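You operate a simulated robot arm through the tools that you are given. There is no shell and no other tool. Be economical: measure what you need, move in short steps, check, and stop when the job is done.

Carry out the task below with a simulated robot arm. There is one attempt and no reset: what you move stays moved.

TASK
Dry the wide strip in the warming drawer at the heat on the drying card.
Fine: lay it on the rests, shut the drawer, wait till the display says dry, then turn the heat off; leave it inside.
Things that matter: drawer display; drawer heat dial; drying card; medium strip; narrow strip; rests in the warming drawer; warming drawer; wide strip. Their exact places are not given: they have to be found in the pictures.

It is judged by the outcome, as a careful person would: the job done as asked, and still so three seconds after it is handed in. It fails if anything else is knocked over, pushed out of place, dropped, spilled or broken.

THE ROBOT
A 7-joint arm with a two-finger parallel gripper on a trunk, on a base that drives. Base frame: it is fixed to the floor where the robot stands at the start and does not move with it; the origin is under the middle of the robot, x ahead of it, y to its left, z up; the surface under the hand at the start is at about z = 86. Lengths are in cm, angles in degrees, forces in N, time in s.
With the tool pointing down near the work surface it reaches from about 28 to 72 cm from the robot's upright axis, wherever it stands. Its first joint turns from -166.0 to 166.0 degrees. Places, roughly: drawer display [50, -30, 80]; drawer heat dial [50, -30, 70]; drying card [80, 40, 90]; rests in the warming drawer [60, 0, 70]; warming drawer [50, 0, 70]. Payload 3.43 kg.
Tool frame: the origin (TCP) lies between the finger pads and is the grasp point; the fingertips stand 3 cm ahead of it; z points along the fingers, y is the line along which they close. Largest opening 9.4 cm; finger width 2.8, thickness 1; the body of the gripper, 5 by 9.6 cm, starts 5.5 cm behind the TCP.
Orientation is that of the tool frame in the base frame, as a unit quaternion [w, x, y, z]. With the fingers straight down and closing along the base's y, the tool's x points along the base's -x, its y along +y and its z along -z.

THE INTERFACE
- The arm moves only by the tool move_arm. Its argument "commands" is a list that holds one entry, the list of rows, each a list of 6 numbers: the shift along the base's x, y, z in cm, then the turn, a rotation vector about the base's x, y, z in degrees. In form: [[[dx, dy, dz, ax, ay, az], ...]]. A call has 1 to 20 rows; each row shifts and turns the commanded pose from where the row before left it. "claw" is the finger opening in cm, from 0 to 9.4, set as the call begins (left out, the last holds). Rows are played at 5 a second. More than 5 cm and 8.6 degrees between two rows, or a gripper value outside its range, and nothing of the call is played. Where a pose cannot be reached the arm comes as near as it can. A force on the tool above 40 N (or 10 N above the force at the start of the call, whichever is more), or a blocked arm, ends the call early, and 0.2 s more pass. Each finger travels about 10.8 cm/s and halts on what it meets, pressing with about 38 N; the grip force reading is that of the motor and also rises with nothing between the fingers. The clock runs only during rows and for 0.2 s after the last one: add rows that do not move to give the fingers time. It gives the time, the measured TCP pose, the force on the tool (base axes), the opening and the grip force at its end, in the units of the frame above (readings bear some noise), with the torque about the TCP (base axes, N m) and any sound that the robot's microphone picked up, and new pictures: "pictures" is both (left out), scene, wrist or none.
- Cameras (640 x 400 px; columns grow to the right, rows downward): "scene" is now at [41.93, 7.83, 120.53]; the picture's right is [0.00, -0.88, 0.47], its down [-0.66, 0.36, 0.67] and it looks along [-0.76, -0.31, -0.58] (base axes); focal length 214 px, centre (320, 200). "wrist" rides on the gripper at [7.6, 1.4, -10.2] in the tool frame; the picture's right is [-0.18, 0.98, 0.00], its down [-0.75, -0.14, -0.64] and it looks along [-0.63, -0.12, 0.77] (tool axes); focal length 243 px, centre (320, 200).
- slide_trunk(by): slides the trunk up (or, below 0, down) by that many cm; the arm and the scene camera ride with it, the base frame stays. It gives what a move gives, with no picture.
- roll_base(legs): drives the robot by 1 to 6 legs, each [ahead, left, turn to the left] in cm, cm and degrees, along the robot's own axes; the way and the turn of a leg run together, so that a leg with both is an arc; at most 150 cm and 180 degrees a leg. The arm and the cameras ride along, it lands a little off, and it stops where it bumps. It gives what a move gives, and a new picture of the scene camera.
- aim_head(pan, tilt): turns the head with the scene camera to pan (to the left, within 80 degrees either way) and tilt (down, from -29 to 69), counted from straight ahead of the robot. It gives what a move gives, and a new picture of the scene camera.
- measure_at(camera, pixels): for up to 12 pixels [column, row] of the newest picture of that camera ("zoom" is the newest enlarged one), the place [x, y, z] in the base frame of the surface seen there, good to about 0.2 cm, but the place of the scene camera against the robot may be out by one fixed shift of up to 1.2 cm in any direction. No time passes.
- enlarge(camera, box): a new picture of the part [left, top, right, bottom] of that camera's present view, enlarged. No time passes.
- hand_in(): hands the job in; it is judged then, once.

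Keep the steps short. Do not move on a guess: measure, check each grasp and each placing, and mend mistakes. In all there are 80 turns and 260 pictures (those below and enlarged ones count). Leave the gripper open and the arm clear of the work at the hand-in unless told otherwise, and finish with a single line.

The tools are called after "Call:" as a command line: name --argument value ..., lists and objects as JSON in quotes. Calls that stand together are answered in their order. move_arm: Moves the arm, as the interface text tells. Its arguments: {"type":"object","properties":{"commands":{"type":"array","items":{"type":"array","items":{"type":"array","items":{"type":"number"}}}},"claw":{"type":"number"},"pictures":{"type":"string","enum":["both","scene","wrist","none"]}},"required":["commands"]} The other tools are called the same way: slide_trunk (by) slides the trunk up or down; roll_base (legs) drives the base; aim_head (pan, tilt) turns the head that bears the scene camera; measure_at (camera, pixels) gives the place of the surface under pixels of a picture; enlarge (camera, box) takes an enlarged picture of a part of a camera's view; hand_in () hands the job in.

At the start:

```text
time: 0.0
position: [39.08, 11.66, 113.71]
tool_rot: [-0.001, 0.0, 1.0, 0.0]
ft_force: [0.4, 0.4, 0.2]
moment: [0.0, -0.03, 0.01]
gripper_width: 9.4
gripper_force: 0.1
trunk travel left (down, up): [-27.5, 31.5]
robot x, y, heading: [0.24, 0.12, -0.0]
head pan, tilt: [-28.1, 49.0]
```

scene: 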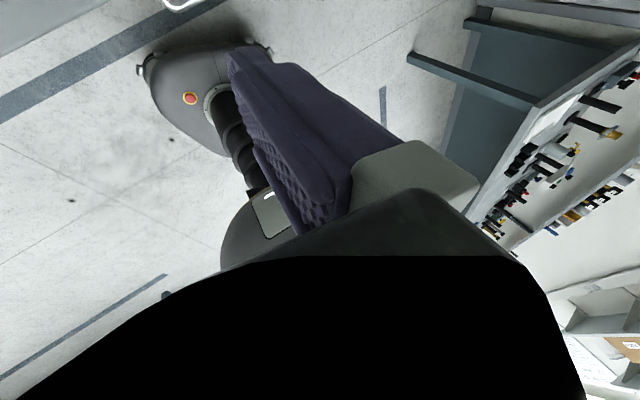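
wrist: 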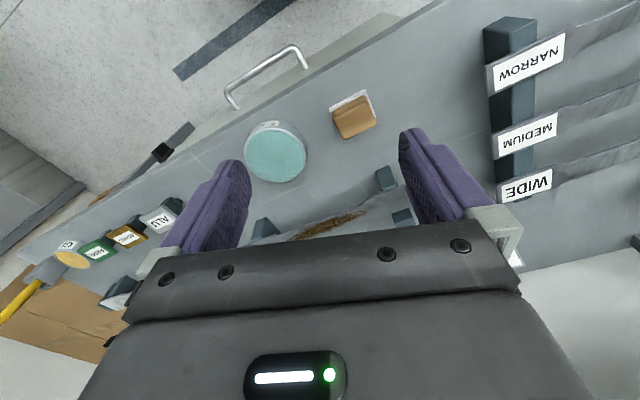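

I see the strips' rack (NARROW/MEDIUM/WIDE) in the wrist picture, but the scene view is looking elsewhere. I'll aim the head straight ahead and down.

Call:
aim_head --pan 0 --tilt 45

Call:
enlarge --camera "wrist" --box '[0, 0, 640, 400]'

```text
time: 0.9
position: [39.0, 11.56, 113.69]
tool_rot: [0.0, 0.001, 1.0, 0.001]
ft_force: [0.3, -0.2, 0.4]
moment: [-0.03, 0.01, 0.02]
gripper_width: 9.4
gripper_force: 0.1
trunk travel left (down, up): [-27.5, 31.5]
robot x, y, heading: [-0.1, -0.23, 0.3]
head pan, tilt: [0.0, 45.0]
```

scene: 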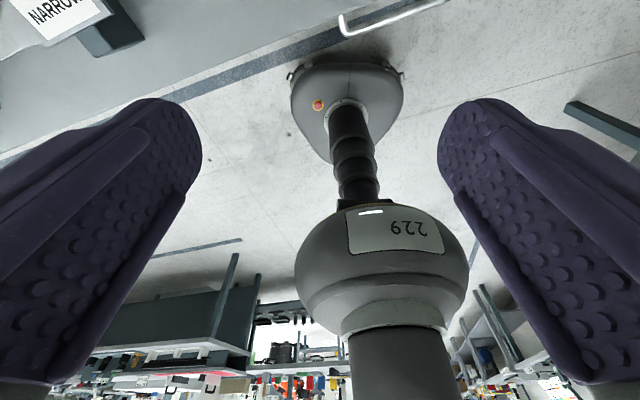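

```text
1.00 times, centred on (320, 200) of wrist (not enlarged: the box is as wide or as high as the picture)
```

zoom: 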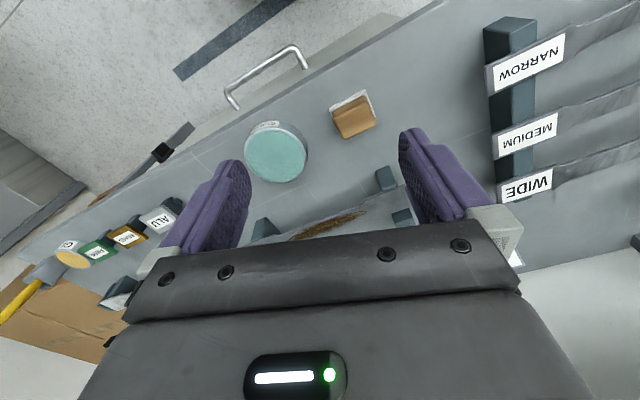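

The scene camera seems to look back at the robot from beside the hand, so the wrist camera is my main eye. I'll measure the main items in the wrist picture: labels, handle, bench objects.

Call:
measure_at --camera "wrist" --pixels '[[525, 186], [527, 134], [527, 60], [600, 165], [265, 75], [275, 150], [352, 115], [385, 178], [330, 222], [265, 228], [128, 238], [500, 270]]'

Call:
measure_at --camera "scene" --pixels '[[350, 110], [380, 240], [60, 15], [390, 20], [200, 60], [180, 240]]'

Call:
enlarge --camera "wrist" --box '[440, 0, 640, 290]'

Call:
enlarge --camera "wrist" --box '[30, 80, 430, 320]'

```text
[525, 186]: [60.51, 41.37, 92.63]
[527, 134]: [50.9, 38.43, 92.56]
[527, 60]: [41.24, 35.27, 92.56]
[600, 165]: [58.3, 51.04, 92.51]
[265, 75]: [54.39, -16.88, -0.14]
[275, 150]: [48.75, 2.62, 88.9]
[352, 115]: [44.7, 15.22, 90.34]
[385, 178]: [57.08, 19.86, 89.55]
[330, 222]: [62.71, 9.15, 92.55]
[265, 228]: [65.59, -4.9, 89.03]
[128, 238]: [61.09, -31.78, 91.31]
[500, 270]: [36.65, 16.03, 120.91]
```

```text
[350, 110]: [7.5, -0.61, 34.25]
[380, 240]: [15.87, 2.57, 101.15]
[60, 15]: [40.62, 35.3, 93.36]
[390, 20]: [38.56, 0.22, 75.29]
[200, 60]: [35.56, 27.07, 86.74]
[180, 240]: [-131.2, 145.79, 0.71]
```

```text
1.38 times, centred on (540, 145) of wrist
```

zoom: 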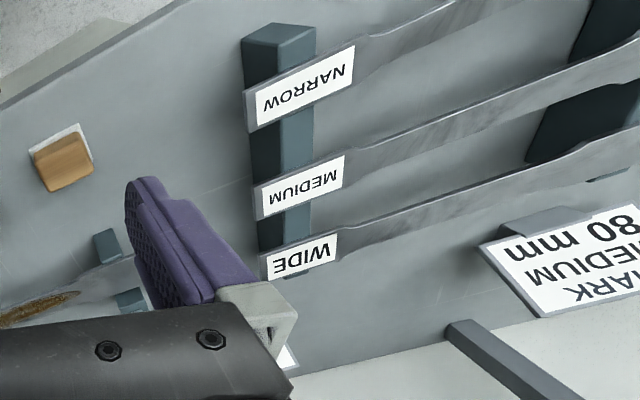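

```text
1.60 times, centred on (230, 200) of wrist
```

zoom: 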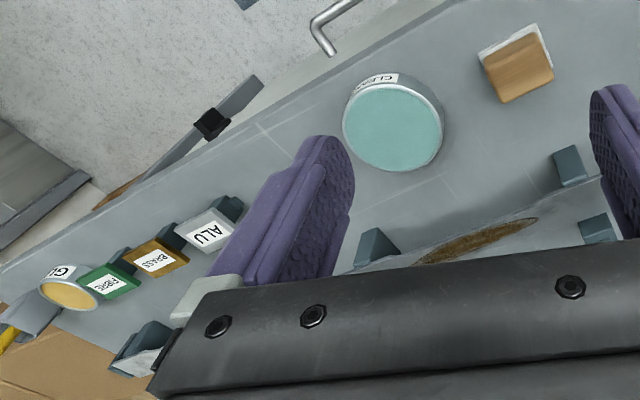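

The scene camera seems tipped past straight down; a negative tilt should bring the bench ahead into view.

Call:
aim_head --pan 0 --tilt -29

```text
time: 2.4
position: [39.09, 11.49, 113.69]
tool_rot: [0.0, 0.001, 1.0, 0.0]
ft_force: [0.1, -0.2, 0.4]
moment: [0.04, 0.01, -0.01]
gripper_width: 9.41
gripper_force: 0.1
trunk travel left (down, up): [-27.5, 31.5]
robot x, y, heading: [0.11, -0.33, -0.3]
head pan, tilt: [0.0, -28.6]
```

scene: 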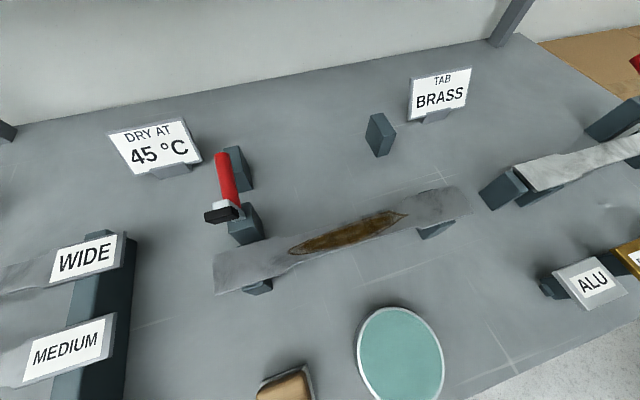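

The card reads "DRY AT 45 °C". Now pan left to view the strips.

Call:
aim_head --pan 40 --tilt -15

```text
time: 3.5
position: [39.04, 11.58, 113.73]
tool_rot: [-0.001, 0.0, 1.0, 0.0]
ft_force: [-0.2, -0.5, -0.5]
moment: [-0.03, -0.01, 0.03]
gripper_width: 9.41
gripper_force: 0.1
trunk travel left (down, up): [-27.5, 31.5]
robot x, y, heading: [-0.17, -0.02, -0.3]
head pan, tilt: [40.0, -15.0]
```

scene: 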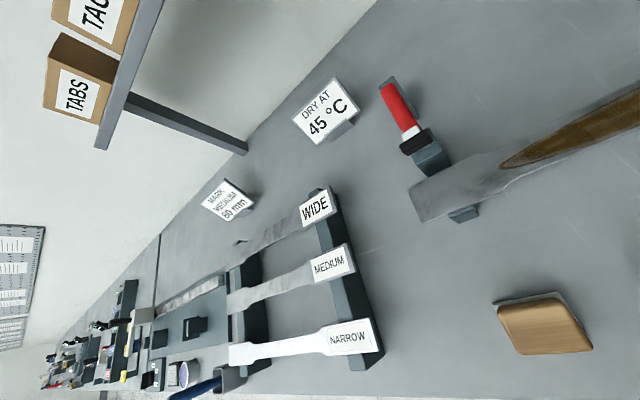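

Zoom on the strips and measure.

Call:
enlarge --camera "scene" --box '[190, 170, 410, 390]'

Call:
measure_at --camera "scene" --pixels '[[331, 190], [337, 216], [303, 205], [303, 224], [270, 225], [272, 238], [236, 247], [240, 266], [225, 270], [330, 265], [250, 290], [347, 338]]'

Call:
measure_at --camera "wrist" --pixels '[[500, 192], [553, 185], [553, 170], [620, 152], [620, 165], [275, 65], [240, 90]]'

```text
1.82 times, centred on (300, 280) of scene
```

zoom: 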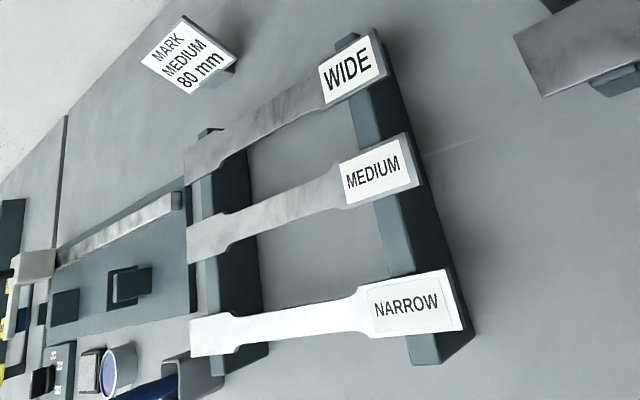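

```text
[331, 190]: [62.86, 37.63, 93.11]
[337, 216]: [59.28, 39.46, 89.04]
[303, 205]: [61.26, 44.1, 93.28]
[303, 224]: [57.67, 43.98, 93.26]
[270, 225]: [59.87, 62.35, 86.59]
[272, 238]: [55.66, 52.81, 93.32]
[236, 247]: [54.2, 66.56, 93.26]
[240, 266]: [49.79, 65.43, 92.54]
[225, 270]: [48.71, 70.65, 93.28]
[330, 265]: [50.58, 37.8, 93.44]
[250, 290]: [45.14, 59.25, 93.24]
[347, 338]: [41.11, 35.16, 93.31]
```

```text
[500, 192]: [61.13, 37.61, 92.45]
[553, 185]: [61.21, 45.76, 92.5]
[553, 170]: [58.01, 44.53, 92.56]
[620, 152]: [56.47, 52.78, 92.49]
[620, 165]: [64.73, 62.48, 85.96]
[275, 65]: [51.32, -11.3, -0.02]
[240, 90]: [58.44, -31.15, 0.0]
```

The wide strip lies on rest bars from about (61,38) to (54,66), z≈92.5. Next I need to see the drawer front: I'll back up 40 cm with the head tilted forward.

Call:
roll_base --legs '[[-40, 0, 0]]'

Call:
aim_head --pan 0 --tilt -20

```text
time: 5.9
position: [-0.24, 11.77, 113.71]
tool_rot: [0.001, -0.002, 1.0, -0.001]
ft_force: [-0.6, -0.6, 0.2]
moment: [0.0, 0.0, -0.02]
gripper_width: 9.41
gripper_force: 0.1
trunk travel left (down, up): [-27.5, 31.5]
robot x, y, heading: [-39.02, -0.04, 0.1]
head pan, tilt: [40.0, -15.0]
```

scene: 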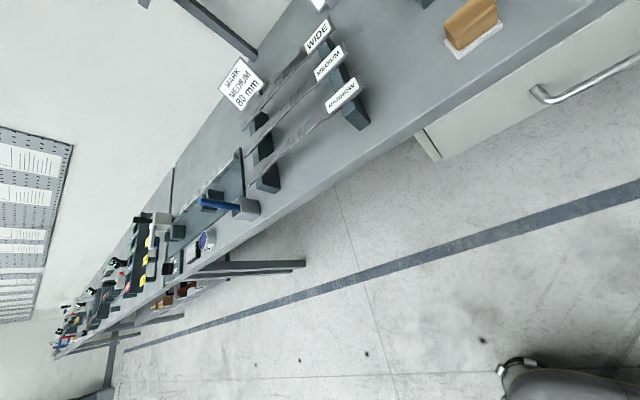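

```text
time: 7.0
position: [-0.13, 11.77, 113.7]
tool_rot: [0.0, -0.002, 1.0, 0.001]
ft_force: [0.9, -0.7, -0.1]
moment: [-0.07, 0.01, 0.03]
gripper_width: 9.39
gripper_force: 0.1
trunk travel left (down, up): [-27.5, 31.5]
robot x, y, heading: [-39.29, -0.32, 0.4]
head pan, tilt: [0.0, -20.0]
```

scene: 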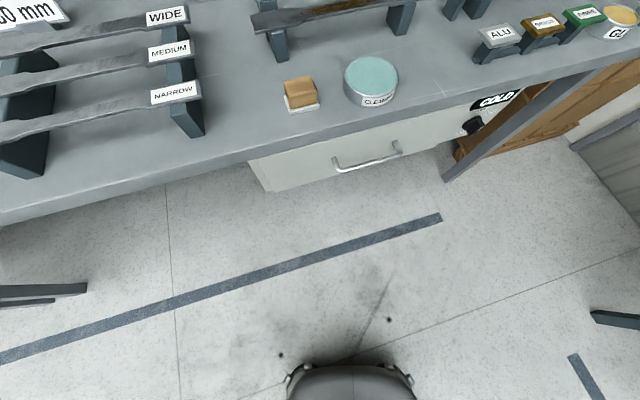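

Drawer front is visible with handle (332–400, 140–170), display "COLD" (495,98), dial near (470,127). Zoom and measure.

Call:
enlarge --camera "scene" --box '[400, 70, 560, 190]'

Call:
measure_at --camera "scene" --pixels '[[336, 168], [368, 162], [399, 150], [334, 158], [260, 170], [450, 120], [472, 126], [495, 98], [340, 185], [300, 155], [370, 128], [446, 176]]'

```text
3.33 times, centred on (480, 130) of scene
```

zoom: 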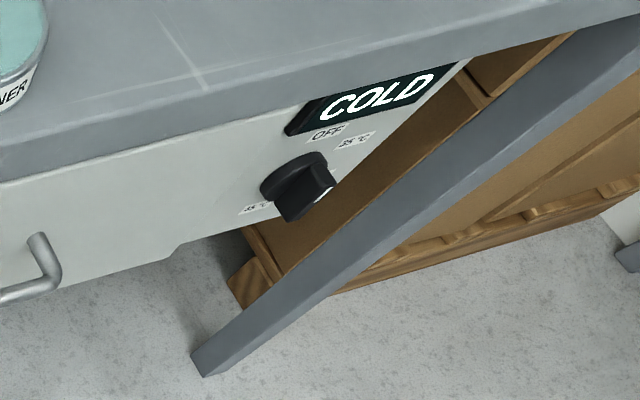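

```text
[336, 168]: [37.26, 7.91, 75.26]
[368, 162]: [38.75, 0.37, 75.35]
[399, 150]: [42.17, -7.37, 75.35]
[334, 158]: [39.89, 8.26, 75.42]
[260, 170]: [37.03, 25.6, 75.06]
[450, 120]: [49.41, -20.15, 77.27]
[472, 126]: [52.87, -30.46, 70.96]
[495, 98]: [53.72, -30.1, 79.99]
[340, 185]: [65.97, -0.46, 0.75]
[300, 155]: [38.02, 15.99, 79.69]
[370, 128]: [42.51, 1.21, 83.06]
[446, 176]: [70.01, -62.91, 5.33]
```

Display: COLD; dial with OFF on top. The bench is yawed ~17.6°. I'll drive so the robot squarely faces the drawer, about 70 cm from the handle.

Call:
roll_base --legs '[[12.1, -20.5, 0], [0, 0, 17.2]]'

Call:
enlarge --camera "scene" --box '[0, 0, 640, 400]'

```text
time: 9.7
position: [6.48, 2.2, 113.77]
tool_rot: [0.0, -0.152, 0.988, 0.0]
ft_force: [-0.1, -0.5, 0.6]
moment: [-0.01, -0.01, 0.06]
gripper_width: 9.42
gripper_force: 0.2
trunk travel left (down, up): [-27.5, 31.5]
robot x, y, heading: [-26.9, -21.19, 17.9]
head pan, tilt: [0.0, -20.0]
```

scene: 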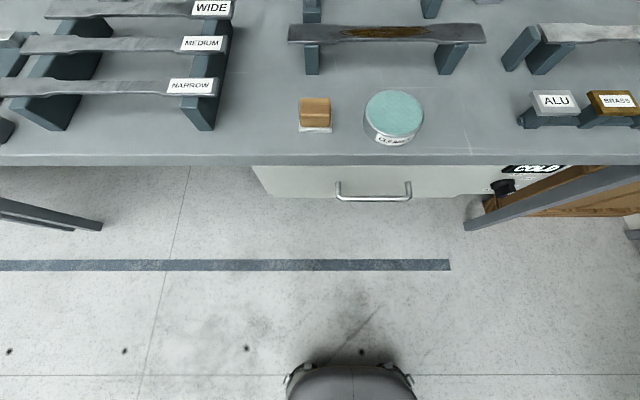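

```text
1.00 times, centred on (320, 200) of scene (not enlarged: the box is as wide or as high as the picture)
```

zoom: 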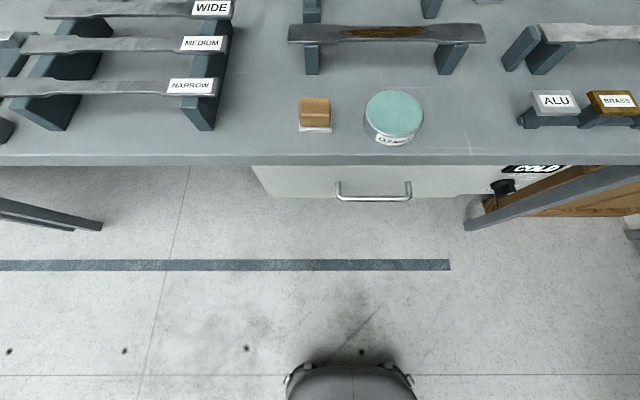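

Aligned nicely: the front edge is horizontal in the image. Measure handle and front again.

Call:
measure_at --camera "scene" --pixels '[[340, 199], [373, 200], [407, 200], [338, 185], [409, 185], [275, 190], [300, 175], [450, 175], [100, 160], [450, 160], [506, 186], [410, 193]]'

Call:
measure_at --camera "scene" --pixels '[[70, 10], [130, 14], [212, 8], [200, 43], [190, 86], [373, 197], [373, 203], [270, 168], [400, 100]]'

```text
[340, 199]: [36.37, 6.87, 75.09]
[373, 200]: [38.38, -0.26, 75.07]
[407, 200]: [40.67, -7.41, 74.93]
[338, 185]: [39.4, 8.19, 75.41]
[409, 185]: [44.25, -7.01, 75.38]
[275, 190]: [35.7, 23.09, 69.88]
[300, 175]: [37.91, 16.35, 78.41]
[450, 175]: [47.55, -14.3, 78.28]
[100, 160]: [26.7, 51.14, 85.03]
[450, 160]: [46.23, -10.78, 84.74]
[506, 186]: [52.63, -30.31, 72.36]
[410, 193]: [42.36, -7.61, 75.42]
```

```text
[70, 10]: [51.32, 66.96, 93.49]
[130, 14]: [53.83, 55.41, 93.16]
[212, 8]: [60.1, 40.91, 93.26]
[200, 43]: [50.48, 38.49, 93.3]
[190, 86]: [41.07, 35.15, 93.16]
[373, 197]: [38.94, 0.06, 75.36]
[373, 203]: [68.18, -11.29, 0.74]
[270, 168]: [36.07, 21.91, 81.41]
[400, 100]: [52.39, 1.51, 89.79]
```

Geometry: bar centre ≈ (39.2, 0.1, 74.2), inward direction (0.954, 0.301). First turn the hand 90° about vertical so it will close across the bar, and lower the trunk.

Call:
move_arm --commands '[[[0, 0, 0, 0, 0, -7.53], [0, 0, 0, 0, 0, -7.53], [0, 0, 0, 0, 0, -7.53], [0, 0, 0, 0, 0, -7.53], [0, 0, 0, 0, 0, -7.53], [0, 0, 0, 0, 0, -7.53], [0, 0, 0, 0, 0, -7.53], [0, 0, 0, 0, 0, -7.53], [0, 0, 0, 0, 0, -7.53], [0, 0, 0, 0, 0, -7.53], [0, 0, 0, 0, 0, -7.53], [0, 0, 0, 0, 0, -7.53], [0, 0, 0, 0, 0, 0]]]' --pictures "none"

Call:
slide_trunk --by -20

```text
time: 12.5
position: [6.57, 2.05, 113.55]
tool_rot: [0.0, 0.595, 0.804, 0.001]
ft_force: [0.0, 0.4, 0.4]
moment: [0.03, -0.02, -0.04]
gripper_width: 9.39
gripper_force: 0.2
trunk travel left (down, up): [-27.5, 31.5]
robot x, y, heading: [-27.43, -20.75, 17.4]
head pan, tilt: [0.0, -20.0]
```

```text
time: 14.7
position: [6.63, 2.08, 93.68]
tool_rot: [0.0, 0.595, 0.804, 0.0]
ft_force: [0.4, -0.8, -0.3]
moment: [0.01, 0.0, -0.03]
gripper_width: 9.42
gripper_force: 0.0
trunk travel left (down, up): [-7.5, 51.5]
robot x, y, heading: [-27.02, -21.17, 17.6]
head pan, tilt: [0.0, -20.0]
```

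Now pitch the fingers forward while moving to the stand-off 12 cm in front of the handle.

Call:
move_arm --commands '[[[1.77, -0.47, -1.625, 2.26, -7.155, 0], [1.77, -0.47, -1.625, 2.26, -7.155, 0], [1.77, -0.47, -1.625, 2.26, -7.155, 0], [1.77, -0.47, -1.625, 2.26, -7.155, 0], [1.77, -0.47, -1.625, 2.26, -7.155, 0], [1.77, -0.47, -1.625, 2.26, -7.155, 0], [1.77, -0.47, -1.625, 2.26, -7.155, 0], [1.77, -0.47, -1.625, 2.26, -7.155, 0], [1.77, -0.47, -1.625, 2.26, -7.155, 0], [1.77, -0.47, -1.625, 2.26, -7.155, 0], [1.77, -0.47, -1.625, 2.26, -7.155, 0], [1.77, -0.47, -1.625, 2.26, -7.155, 0], [0, 0, 0, 0, 0, 0], [0, 0, 0, 0, 0, 0]]]'

```text
time: 17.7
position: [27.82, -3.64, 74.06]
tool_rot: [0.417, 0.419, 0.569, 0.572]
ft_force: [-1.2, -0.6, -0.2]
moment: [0.01, 0.0, -0.01]
gripper_width: 9.41
gripper_force: 0.1
trunk travel left (down, up): [-7.5, 51.5]
robot x, y, heading: [-27.03, -20.77, 17.8]
head pan, tilt: [0.0, -20.0]
```

scene: 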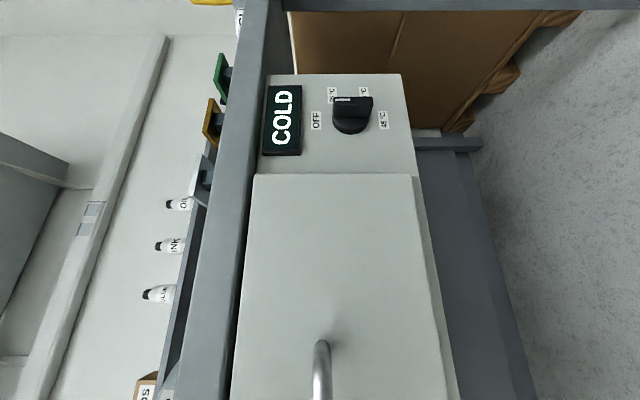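
wrist: 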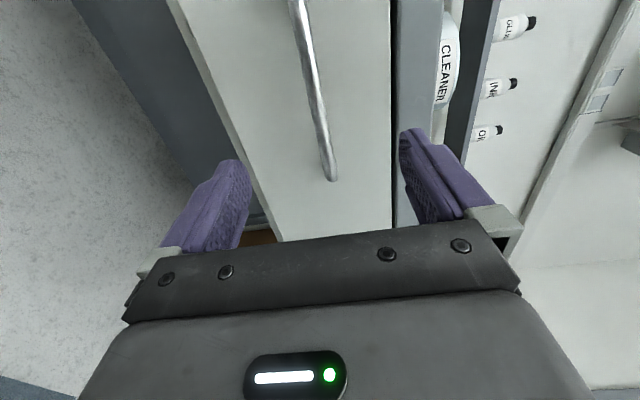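

The scene camera actually rides on the hand, giving an excellent dial view. Zoom on the dial and measure.

Call:
enlarge --camera "scene" --box '[300, 75, 420, 150]'

Call:
measure_at --camera "scene" --pixels '[[317, 120], [332, 95], [364, 92], [384, 120], [352, 125], [352, 100], [320, 350], [321, 395], [300, 300], [285, 85]]'

Call:
measure_at --camera "wrist" --pixels '[[331, 175], [320, 125], [311, 75], [299, 15], [324, 125], [315, 125], [370, 100], [250, 100]]'

```text
5.33 times, centred on (360, 112) of scene
```

zoom: 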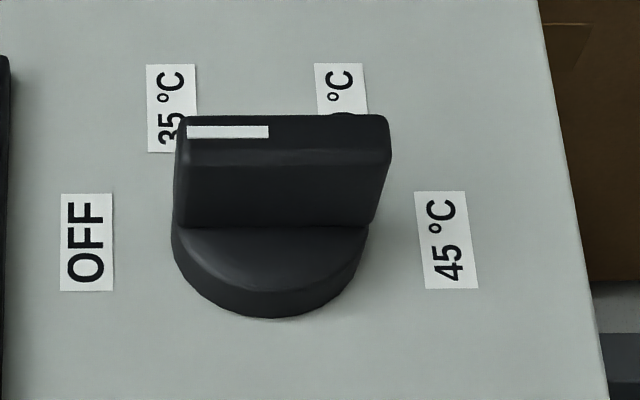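

```text
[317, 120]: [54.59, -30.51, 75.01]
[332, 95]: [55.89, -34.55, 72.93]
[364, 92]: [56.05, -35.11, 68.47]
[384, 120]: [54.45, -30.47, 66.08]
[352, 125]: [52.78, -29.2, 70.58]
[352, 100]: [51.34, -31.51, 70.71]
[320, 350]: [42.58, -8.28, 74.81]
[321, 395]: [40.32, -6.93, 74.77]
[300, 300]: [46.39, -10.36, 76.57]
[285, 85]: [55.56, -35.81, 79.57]
```

```text
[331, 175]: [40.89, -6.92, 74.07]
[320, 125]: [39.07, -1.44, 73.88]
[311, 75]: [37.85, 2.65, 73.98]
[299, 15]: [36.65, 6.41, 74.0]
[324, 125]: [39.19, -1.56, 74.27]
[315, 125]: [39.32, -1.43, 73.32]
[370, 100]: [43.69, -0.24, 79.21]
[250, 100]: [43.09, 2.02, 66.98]
```

Dial: OFF at top, 35/40 on the right, 45 °C at the bottom — 180° clockwise from OFF. Advance 11.7 cm onto the handle.

Call:
move_arm --commands '[[[3.7, 1.17, -0.05, 0, 0, 0], [3.7, 1.17, -0.05, 0, 0, 0], [2.76, 0.87, -0.05, 0, 0, 0], [1.0, 0.32, 0, 0, 0, 0], [0, 0, 0, 0, 0, 0]]]'

```text
time: 18.9
position: [38.92, 0.04, 74.18]
tool_rot: [0.417, 0.42, 0.568, 0.572]
ft_force: [0.0, -0.7, -0.1]
moment: [-0.01, 0.02, -0.04]
gripper_width: 9.42
gripper_force: 0.1
trunk travel left (down, up): [-7.5, 51.5]
robot x, y, heading: [-26.9, -20.23, 17.7]
head pan, tilt: [0.0, -20.0]
```

scene: 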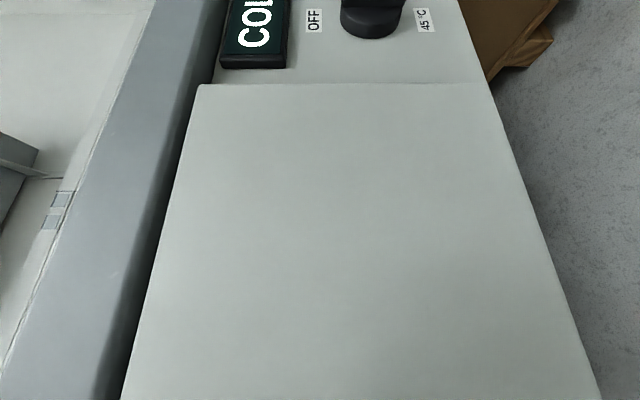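
wrist: 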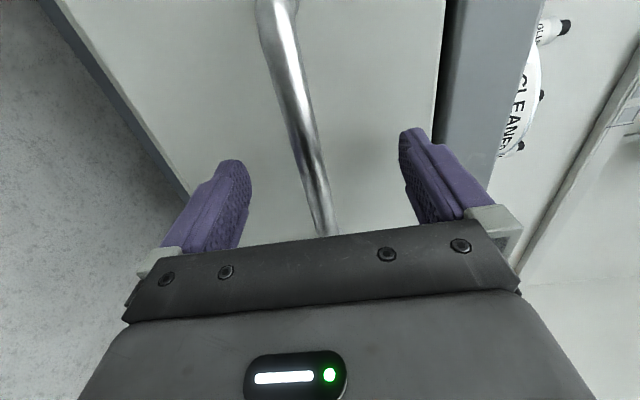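

The bar passes between the fingers. Close on it.

Call:
move_arm --commands '[[[0, 0, 0, 0, 0, 0], [0, 0, 0, 0, 0, 0], [0, 0, 0, 0, 0, 0], [0, 0, 0, 0, 0, 0], [0, 0, 0, 0, 0, 0]]]' --claw 0 --pictures "wrist"

```text
time: 20.1
position: [39.09, 0.06, 73.99]
tool_rot: [0.416, 0.42, 0.57, 0.571]
ft_force: [-4.4, -1.6, -17.5]
moment: [-0.56, -0.12, 0.15]
gripper_width: 1.79
gripper_force: 45.2
trunk travel left (down, up): [-7.5, 51.5]
robot x, y, heading: [-27.51, -20.54, 17.6]
head pan, tilt: [0.0, -20.0]
```

wrist: 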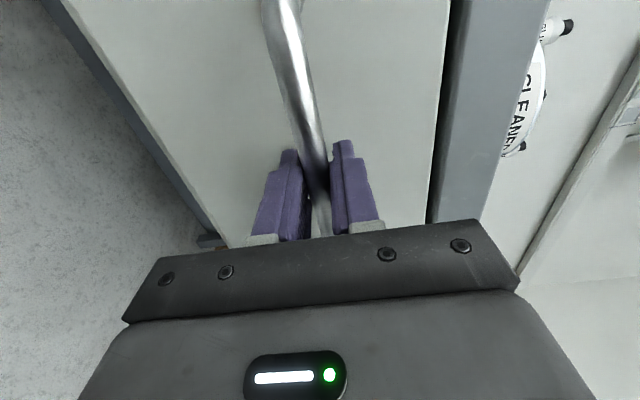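

Gripped (1.8 cm). Pull straight out 12 cm first.

Call:
move_arm --commands '[[[-0.5, -0.15, -0.2, 0, 0, 0], [-2.0, -0.63, 0, 0, 0, 0], [-2.0, -0.63, 0, 0, 0, 0], [-2.0, -0.63, 0, 0, 0, 0], [-2.0, -0.63, 0, 0, 0, 0], [-2.0, -0.63, 0, 0, 0, 0], [0, 0, 0, 0, 0, 0]]]'

```text
time: 21.7
position: [28.59, -3.3, 74.03]
tool_rot: [0.417, 0.419, 0.568, 0.572]
ft_force: [0.2, -2.7, -8.2]
moment: [-0.48, -0.12, 0.16]
gripper_width: 1.77
gripper_force: 45.0
trunk travel left (down, up): [-7.5, 51.5]
robot x, y, heading: [-27.04, -20.74, 17.5]
head pan, tilt: [0.0, -20.0]
```

scene: 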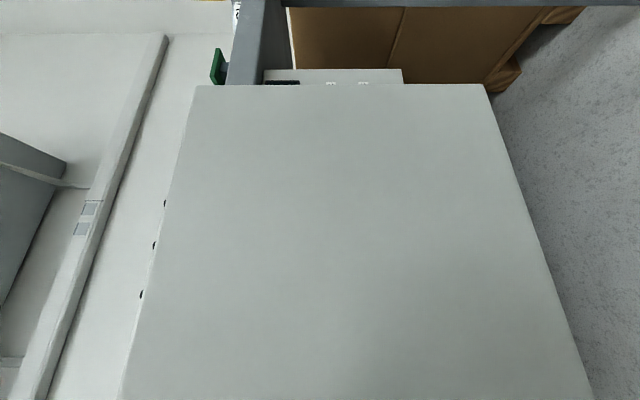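
wrist: 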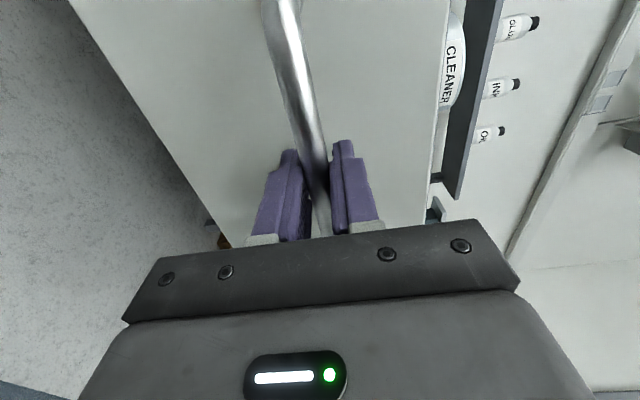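

The drawer is moving with low force. Pull further.

Call:
move_arm --commands '[[[-2.0, -0.63, 0, 0, 0, 0], [-2.0, -0.63, 0, 0, 0, 0], [-2.0, -0.63, 0, 0, 0, 0], [-2.0, -0.63, 0, 0, 0, 0], [-2.0, -0.63, 0, 0, 0, 0], [-2.0, -0.63, 0, 0, 0, 0], [-2.0, -0.63, 0, 0, 0, 0], [0, 0, 0, 0, 0, 0]]]'

```text
time: 23.5
position: [14.61, -7.63, 73.92]
tool_rot: [0.416, 0.42, 0.568, 0.573]
ft_force: [1.6, -9.4, 15.6]
moment: [-0.69, -0.41, -0.52]
gripper_width: 1.39
gripper_force: 44.9
trunk travel left (down, up): [-7.5, 51.5]
robot x, y, heading: [-27.49, -20.17, 17.5]
head pan, tilt: [0.0, -20.0]
```

scene: 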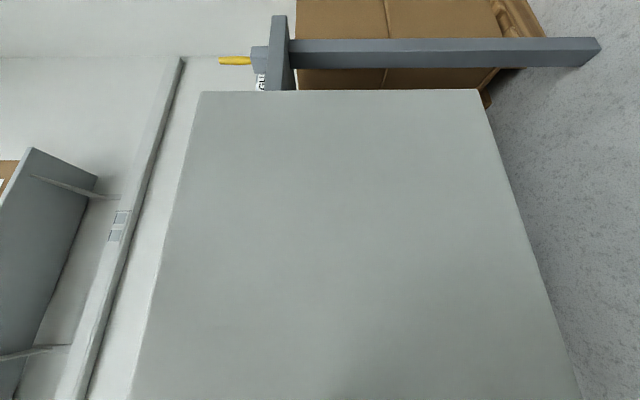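
wrist: 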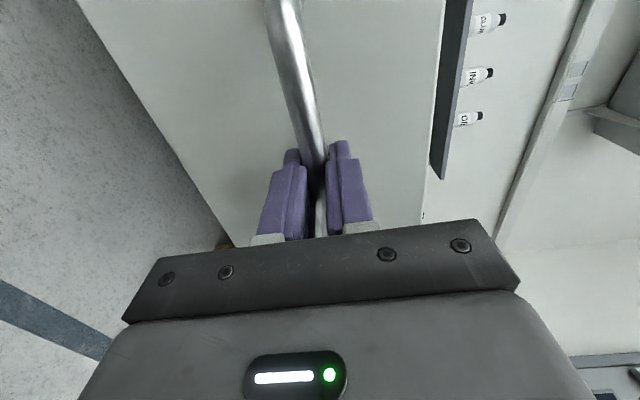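

Grip slipped slightly — the drawer has reached its stop (~25 cm). Release, back off 7 cm.

Call:
move_arm --commands '[[[0, 0, 0, 0, 0, 0], [0, 0, 0, 0, 0, 0], [0, 0, 0, 0, 0, 0], [0, 0, 0, 0, 0, 0], [-2.4, -0.75, 0, 0, 0, 0], [-2.4, -0.75, 0, 0, 0, 0], [-2.4, -0.75, 0, 0, 0, 0], [0, 0, 4, 0, 0, 0], [0, 0, 4, 0, 0, 0], [0, 0, 4, 0, 0, 0], [0, 0, 4, 0, 0, 0], [0, 0, 4, 0, 0, 0]]]' --claw 9.4

```text
time: 25.4
position: [12.37, -11.49, 77.07]
tool_rot: [0.5, 0.375, 0.536, 0.568]
ft_force: [0.3, 0.6, 0.1]
moment: [0.0, 0.01, -0.01]
gripper_width: 9.43
gripper_force: 0.1
trunk travel left (down, up): [-7.5, 51.5]
robot x, y, heading: [-27.17, -20.45, 17.3]
head pan, tilt: [0.0, -20.0]
stopped in row 9: the arm was blocked; the commanded pose is now the measured one
```

scene: 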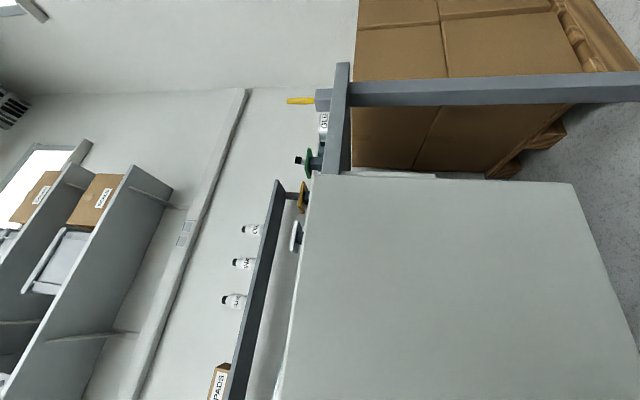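
wrist: 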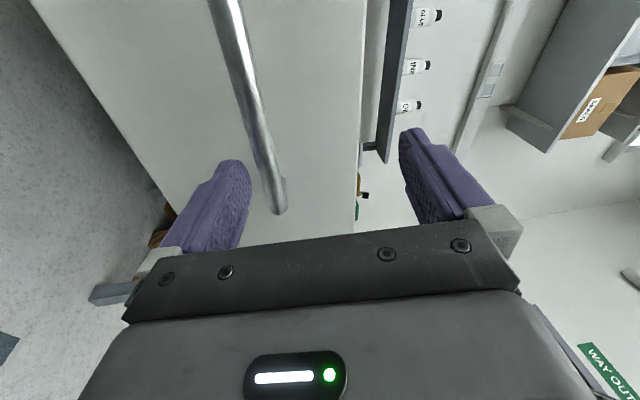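

The arm hit a joint limit close in. Back the base 25 cm straight out for clearance, then raise.

Call:
roll_base --legs '[[-25, 0, 0]]'

Call:
slide_trunk --by 25

```text
time: 27.2
position: [-11.01, -18.66, 77.06]
tool_rot: [0.497, 0.374, 0.538, 0.569]
ft_force: [0.3, -0.3, -0.2]
moment: [0.02, 0.03, 0.02]
gripper_width: 9.39
gripper_force: 0.1
trunk travel left (down, up): [-7.5, 51.5]
robot x, y, heading: [-50.87, -28.06, 18.2]
head pan, tilt: [0.0, -20.0]
```

scene: 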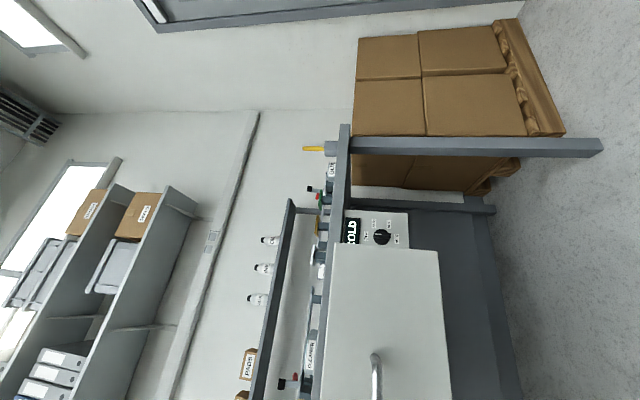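

```text
time: 29.8
position: [-11.02, -18.64, 101.98]
tool_rot: [0.497, 0.375, 0.538, 0.568]
ft_force: [0.3, -0.1, 0.4]
moment: [0.0, 0.0, 0.0]
gripper_width: 9.4
gripper_force: 0.1
trunk travel left (down, up): [-32.5, 26.5]
robot x, y, heading: [-50.66, -27.83, 17.9]
head pan, tilt: [0.0, -20.0]
```

Now turn the hand back to pointing down and lift it.

Call:
move_arm --commands '[[[0.62, 0.45, 0.77, -1.64, 7.36, -0.16], [0.62, 0.45, 0.77, -1.64, 7.36, -0.16], [0.62, 0.45, 0.77, -1.64, 7.36, -0.16], [0.62, 0.45, 0.77, -1.64, 7.36, -0.16], [0.62, 0.45, 0.77, -1.64, 7.36, -0.16], [0.62, 0.45, 0.77, -1.64, 7.36, -0.16], [0.62, 0.45, 0.77, -1.64, 7.36, -0.16], [0.62, 0.45, 0.77, -1.64, 7.36, -0.16], [0.62, 0.45, 0.77, -1.64, 7.36, -0.16], [0.62, 0.45, 0.77, -1.64, 7.36, -0.16], [0.62, 0.45, 0.77, -1.64, 7.36, -0.16], [0.62, 0.45, 0.77, -1.64, 7.36, -0.16], [0.62, 0.45, 0.77, -1.64, 7.36, -0.16], [0, 0, 0, 0, 0, 0], [0, 0, 0, 0, 0, 0]]]'

```text
time: 33.0
position: [-2.99, -12.78, 112.05]
tool_rot: [0.0, 0.591, 0.807, 0.001]
ft_force: [0.4, 0.6, -0.6]
moment: [0.01, 0.01, 0.01]
gripper_width: 9.37
gripper_force: 0.1
trunk travel left (down, up): [-32.5, 26.5]
robot x, y, heading: [-50.62, -28.53, 17.8]
head pan, tilt: [0.0, -20.0]
```

scene: 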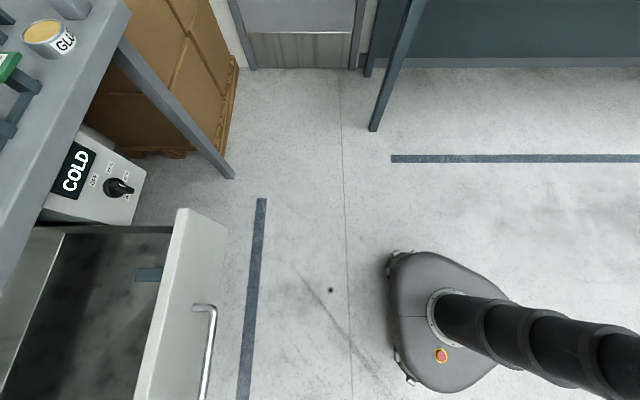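
wrist: 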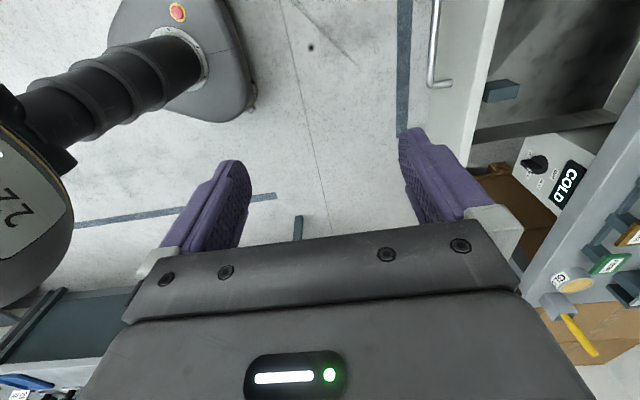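

The drawer is open (rest block visible at (148,275) scene). Pan the scene camera left to see the whole inside.

Call:
aim_head --pan 75 --tilt -20

```text
time: 34.4
position: [-3.13, -12.88, 112.03]
tool_rot: [0.002, 0.591, 0.806, 0.002]
ft_force: [1.2, -0.5, 0.0]
moment: [0.0, -0.01, -0.02]
gripper_width: 9.41
gripper_force: 0.0
trunk travel left (down, up): [-32.5, 26.5]
robot x, y, heading: [-50.66, -28.06, 17.8]
head pan, tilt: [75.0, -20.0]
```

scene: 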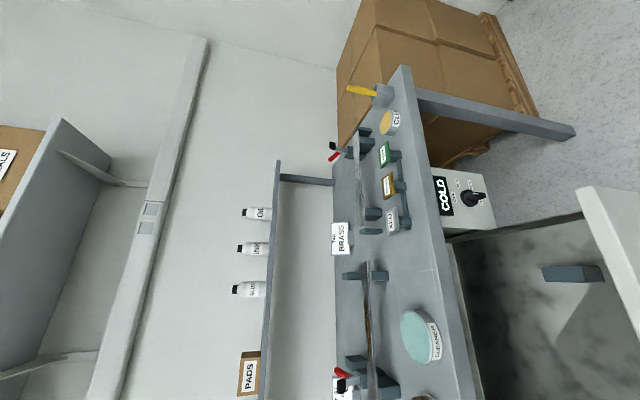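

I'll drive 25 cm forward again and put the hand above the drawer, looking straight down.

Call:
roll_base --legs '[[25, 0, 0]]'

Call:
aim_head --pan 0 --tilt 0

Call:
move_arm --commands '[[[3, 0.95, 0, 0, 0, 0], [3, 0.95, 0, 0, 0, 0], [0, 0, 0, 0, 0, 0], [0, 0, 0, 0, 0, 0]]]'

```text
time: 36.3
position: [20.98, -5.12, 111.96]
tool_rot: [0.0, 0.591, 0.807, 0.001]
ft_force: [-0.1, -0.6, 0.3]
moment: [-0.02, 0.03, -0.02]
gripper_width: 9.41
gripper_force: 0.0
trunk travel left (down, up): [-32.5, 26.5]
robot x, y, heading: [-26.72, -20.57, 17.8]
head pan, tilt: [75.0, -20.0]
```

scene: 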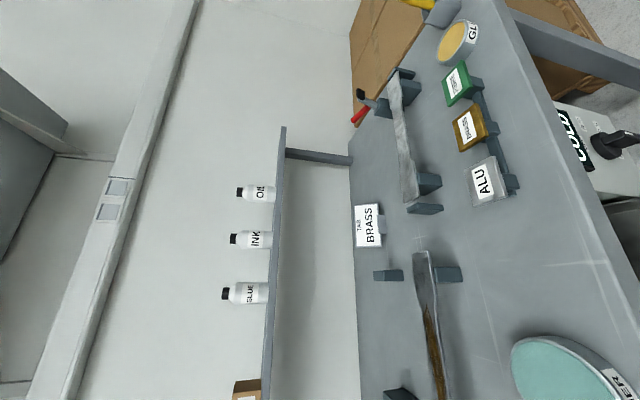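

```text
time: 37.7
position: [21.02, -5.13, 112.1]
tool_rot: [0.001, 0.592, 0.806, 0.002]
ft_force: [0.3, 0.0, 0.5]
moment: [0.02, 0.01, -0.01]
gripper_width: 9.4
gripper_force: 0.0
trunk travel left (down, up): [-32.5, 26.5]
robot x, y, heading: [-27.01, -20.85, 17.5]
head pan, tilt: [0.0, 0.0]
```

scene: 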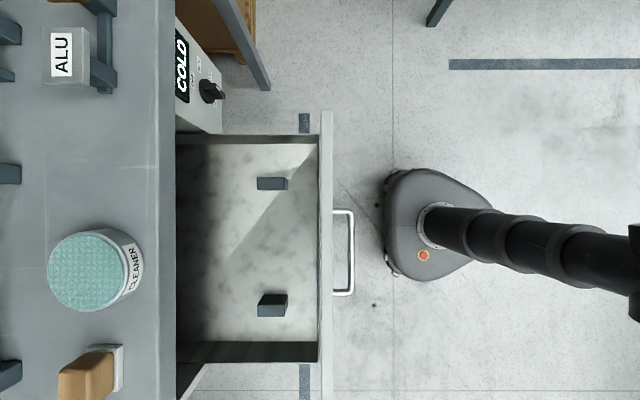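

```text
time: 38.7
position: [27.08, -3.34, 112.05]
tool_rot: [0.001, 0.591, 0.807, 0.0]
ft_force: [-0.2, -0.6, -0.1]
moment: [0.01, -0.01, 0.02]
gripper_width: 9.4
gripper_force: 0.1
trunk travel left (down, up): [-32.5, 26.5]
robot x, y, heading: [-26.53, -20.48, 17.7]
head pan, tilt: [0.0, 0.0]
```

scene: 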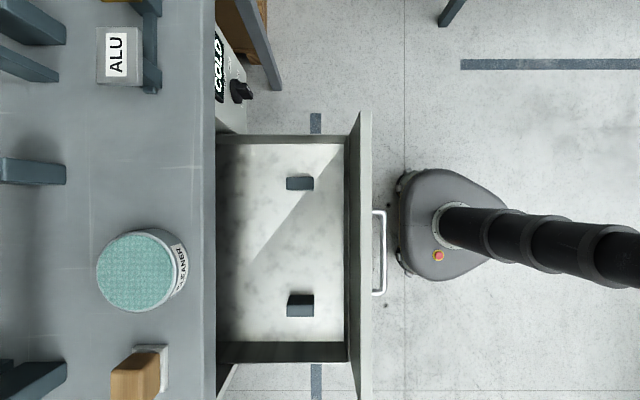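
wrist: 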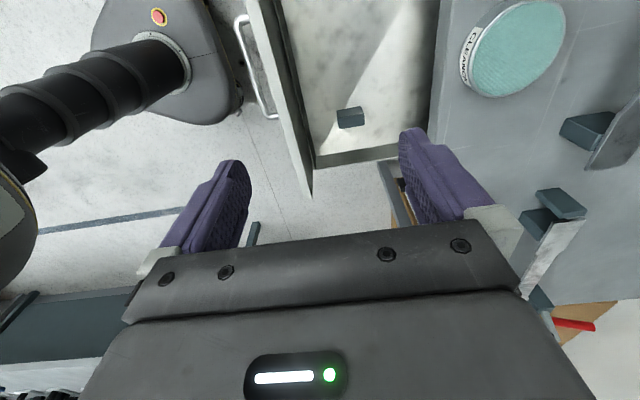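

Clear view of the two rests in the drawer. Measure rests, walls and floor.

Call:
measure_at --camera "scene" --pixels '[[290, 181], [310, 181], [300, 177], [291, 309], [312, 309], [300, 314], [280, 240], [351, 240], [280, 138], [280, 350], [210, 250], [236, 91]]'

Call:
measure_at --camera "wrist" --pixels '[[350, 112], [340, 108], [360, 112], [340, 123], [345, 161]]'

Call:
enlarge --camera "scene" --box '[200, 100, 400, 390]'

```text
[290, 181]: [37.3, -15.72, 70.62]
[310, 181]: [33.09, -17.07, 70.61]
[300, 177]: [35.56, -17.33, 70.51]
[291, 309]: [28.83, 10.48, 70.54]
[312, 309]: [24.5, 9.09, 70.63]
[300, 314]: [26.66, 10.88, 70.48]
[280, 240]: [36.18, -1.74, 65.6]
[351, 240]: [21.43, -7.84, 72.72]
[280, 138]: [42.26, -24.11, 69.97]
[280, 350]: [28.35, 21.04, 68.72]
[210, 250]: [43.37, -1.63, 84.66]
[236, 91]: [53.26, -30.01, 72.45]
```

```text
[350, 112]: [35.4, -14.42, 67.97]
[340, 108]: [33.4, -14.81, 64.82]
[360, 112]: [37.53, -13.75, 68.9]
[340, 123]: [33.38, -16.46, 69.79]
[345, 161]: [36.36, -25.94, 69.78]
```

```text
1.38 times, centred on (300, 245) of scene
```

zoom: 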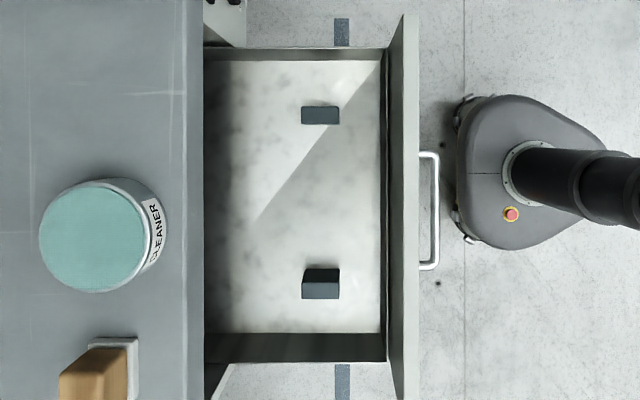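

Rest tops at ~(35.5,-16.4) and (26.9,10.3), z≈69.9; midpoint (31.2,-3.1). Now drive left and forward to the strip rack with the hand high.

Call:
roll_base --legs '[[0, 47, 0], [38, 0, 0]]'

Call:
move_arm --commands '[[[0, 0, 0, 0, 0, 0]]]'

```text
time: 43.6
position: [48.85, 53.1, 112.03]
tool_rot: [0.0, 0.596, 0.803, 0.001]
ft_force: [0.1, 0.3, -0.3]
moment: [-0.01, 0.02, 0.02]
gripper_width: 9.4
gripper_force: 0.1
trunk travel left (down, up): [-32.5, 26.5]
robot x, y, heading: [-5.16, 36.36, 17.4]
head pan, tilt: [0.0, 0.0]
```

scene: 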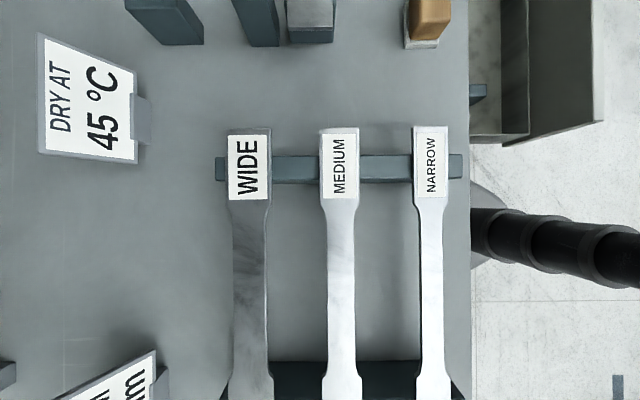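

```text
time: 44.0
position: [48.91, 53.11, 112.09]
tool_rot: [0.0, 0.596, 0.803, 0.0]
ft_force: [0.0, -1.3, 0.2]
moment: [0.02, -0.02, -0.01]
gripper_width: 9.39
gripper_force: 0.0
trunk travel left (down, up): [-32.5, 26.5]
robot x, y, heading: [-5.12, 36.47, 17.1]
head pan, tilt: [0.0, 0.0]
```

scene: 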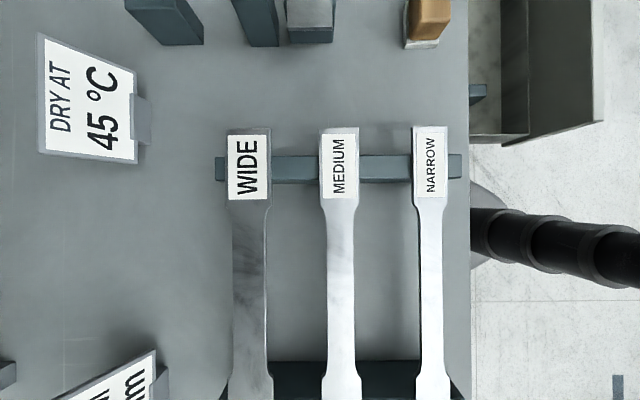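
wrist: 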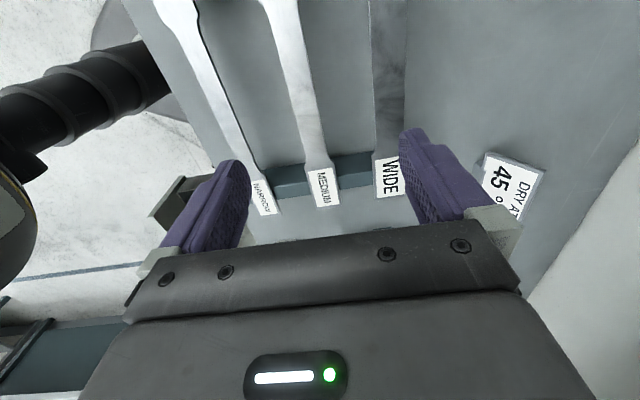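

Card "45 °C" confirmed; the WIDE-labelled strip has the widest waist. Measure its edges and ends.

Call:
measure_at --camera "scene" --pixels '[[250, 131], [233, 140], [266, 140], [236, 230], [264, 230], [250, 300], [236, 300], [264, 300], [236, 340], [266, 340], [250, 355], [250, 397]]'

Call:
measure_at --camera "wrist" --pixels '[[387, 190], [388, 110], [375, 110], [402, 110], [388, 50], [374, 50], [404, 50], [395, 195], [388, 5], [388, 196], [322, 187], [263, 197]]'

Call:
measure_at --camera "scene" --pixels '[[250, 165], [339, 165], [432, 165], [340, 131], [326, 300], [100, 112]]'

```text
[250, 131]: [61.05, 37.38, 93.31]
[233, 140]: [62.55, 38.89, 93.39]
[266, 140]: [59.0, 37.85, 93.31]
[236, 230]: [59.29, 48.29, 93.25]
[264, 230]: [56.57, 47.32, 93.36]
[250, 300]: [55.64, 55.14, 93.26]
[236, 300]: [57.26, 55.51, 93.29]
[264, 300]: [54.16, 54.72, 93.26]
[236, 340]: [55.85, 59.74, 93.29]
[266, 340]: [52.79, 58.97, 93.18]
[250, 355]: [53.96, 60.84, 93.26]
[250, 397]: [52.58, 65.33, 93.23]
```

```text
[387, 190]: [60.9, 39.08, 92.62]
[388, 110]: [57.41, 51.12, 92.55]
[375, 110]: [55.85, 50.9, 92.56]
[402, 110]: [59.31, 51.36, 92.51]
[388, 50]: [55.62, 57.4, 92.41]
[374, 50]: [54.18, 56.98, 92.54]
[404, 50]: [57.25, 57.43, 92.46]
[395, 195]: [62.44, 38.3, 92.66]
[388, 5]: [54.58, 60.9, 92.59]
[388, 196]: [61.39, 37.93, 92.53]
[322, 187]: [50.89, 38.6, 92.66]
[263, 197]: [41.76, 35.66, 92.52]
```

```text
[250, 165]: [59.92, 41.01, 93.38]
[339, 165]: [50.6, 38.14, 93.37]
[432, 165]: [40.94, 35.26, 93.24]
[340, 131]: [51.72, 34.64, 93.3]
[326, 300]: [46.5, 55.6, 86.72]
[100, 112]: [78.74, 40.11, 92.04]
```

Move above the strip's centre at the present height to see its whole length.

Call:
move_arm --commands '[[[4.1, -0.33, 0, 0, 0, 0.6], [4.08, -0.34, 0, 0, 0, 0], [0, 0, 0, 0, 0, 0], [0, 0, 0, 0, 0, 0]]]'

```text
time: 45.0
position: [56.84, 52.3, 111.91]
tool_rot: [0.0, 0.591, 0.806, 0.001]
ft_force: [-0.6, -0.1, -0.3]
moment: [-0.02, 0.04, -0.02]
gripper_width: 9.41
gripper_force: 0.1
trunk travel left (down, up): [-32.5, 26.5]
robot x, y, heading: [-5.41, 36.73, 17.5]
head pan, tilt: [0.0, 0.0]
```

scene: 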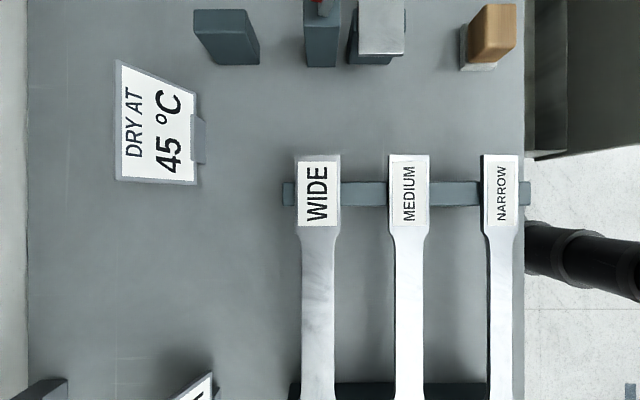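
wrist: 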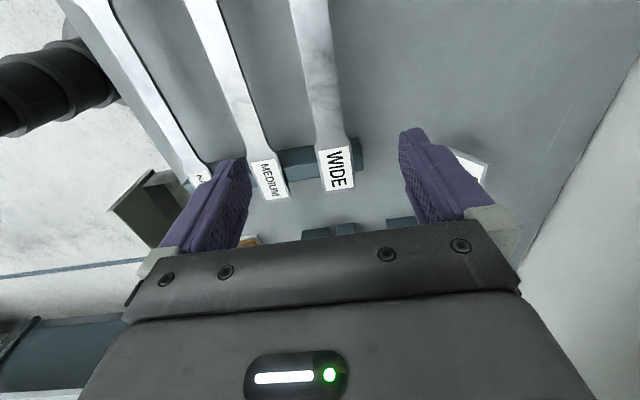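

Tilt the scene camera to see the strip's far end.

Call:
aim_head --pan 0 --tilt 22

```text
time: 45.8
position: [56.92, 52.47, 112.04]
tool_rot: [0.0, 0.591, 0.807, 0.001]
ft_force: [0.0, 0.2, 0.7]
moment: [0.02, 0.0, -0.02]
gripper_width: 9.37
gripper_force: 0.1
trunk travel left (down, up): [-32.5, 26.5]
robot x, y, heading: [-4.94, 36.38, 17.1]
head pan, tilt: [0.0, 22.0]
```

scene: 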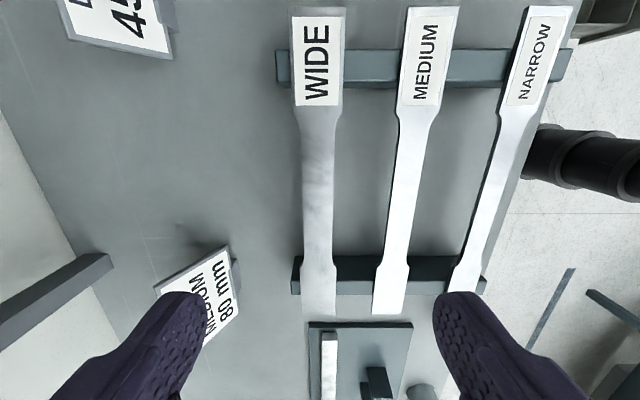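

Call:
measure_at --camera "scene" --pixels '[[318, 10], [320, 311], [303, 160], [335, 160], [318, 160], [305, 230], [333, 230], [305, 290], [335, 290], [285, 65], [300, 290], [378, 311]]'

Call:
measure_at --camera "wrist" --pixels '[[304, 60], [338, 60], [296, 20], [333, 20], [309, 100], [341, 100], [337, 190]]'

```text
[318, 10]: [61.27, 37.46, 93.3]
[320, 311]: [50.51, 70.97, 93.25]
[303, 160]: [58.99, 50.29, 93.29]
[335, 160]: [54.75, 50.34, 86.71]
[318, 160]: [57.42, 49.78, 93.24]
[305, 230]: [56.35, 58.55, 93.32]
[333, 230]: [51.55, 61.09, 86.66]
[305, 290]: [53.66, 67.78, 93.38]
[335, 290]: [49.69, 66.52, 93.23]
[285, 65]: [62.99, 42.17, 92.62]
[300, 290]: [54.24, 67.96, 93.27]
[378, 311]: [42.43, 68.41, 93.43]
```

```text
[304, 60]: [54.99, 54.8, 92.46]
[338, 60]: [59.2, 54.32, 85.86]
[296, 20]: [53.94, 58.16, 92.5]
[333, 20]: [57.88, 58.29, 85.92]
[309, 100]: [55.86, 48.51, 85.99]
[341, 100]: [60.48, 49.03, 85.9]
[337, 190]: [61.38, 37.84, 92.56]
```

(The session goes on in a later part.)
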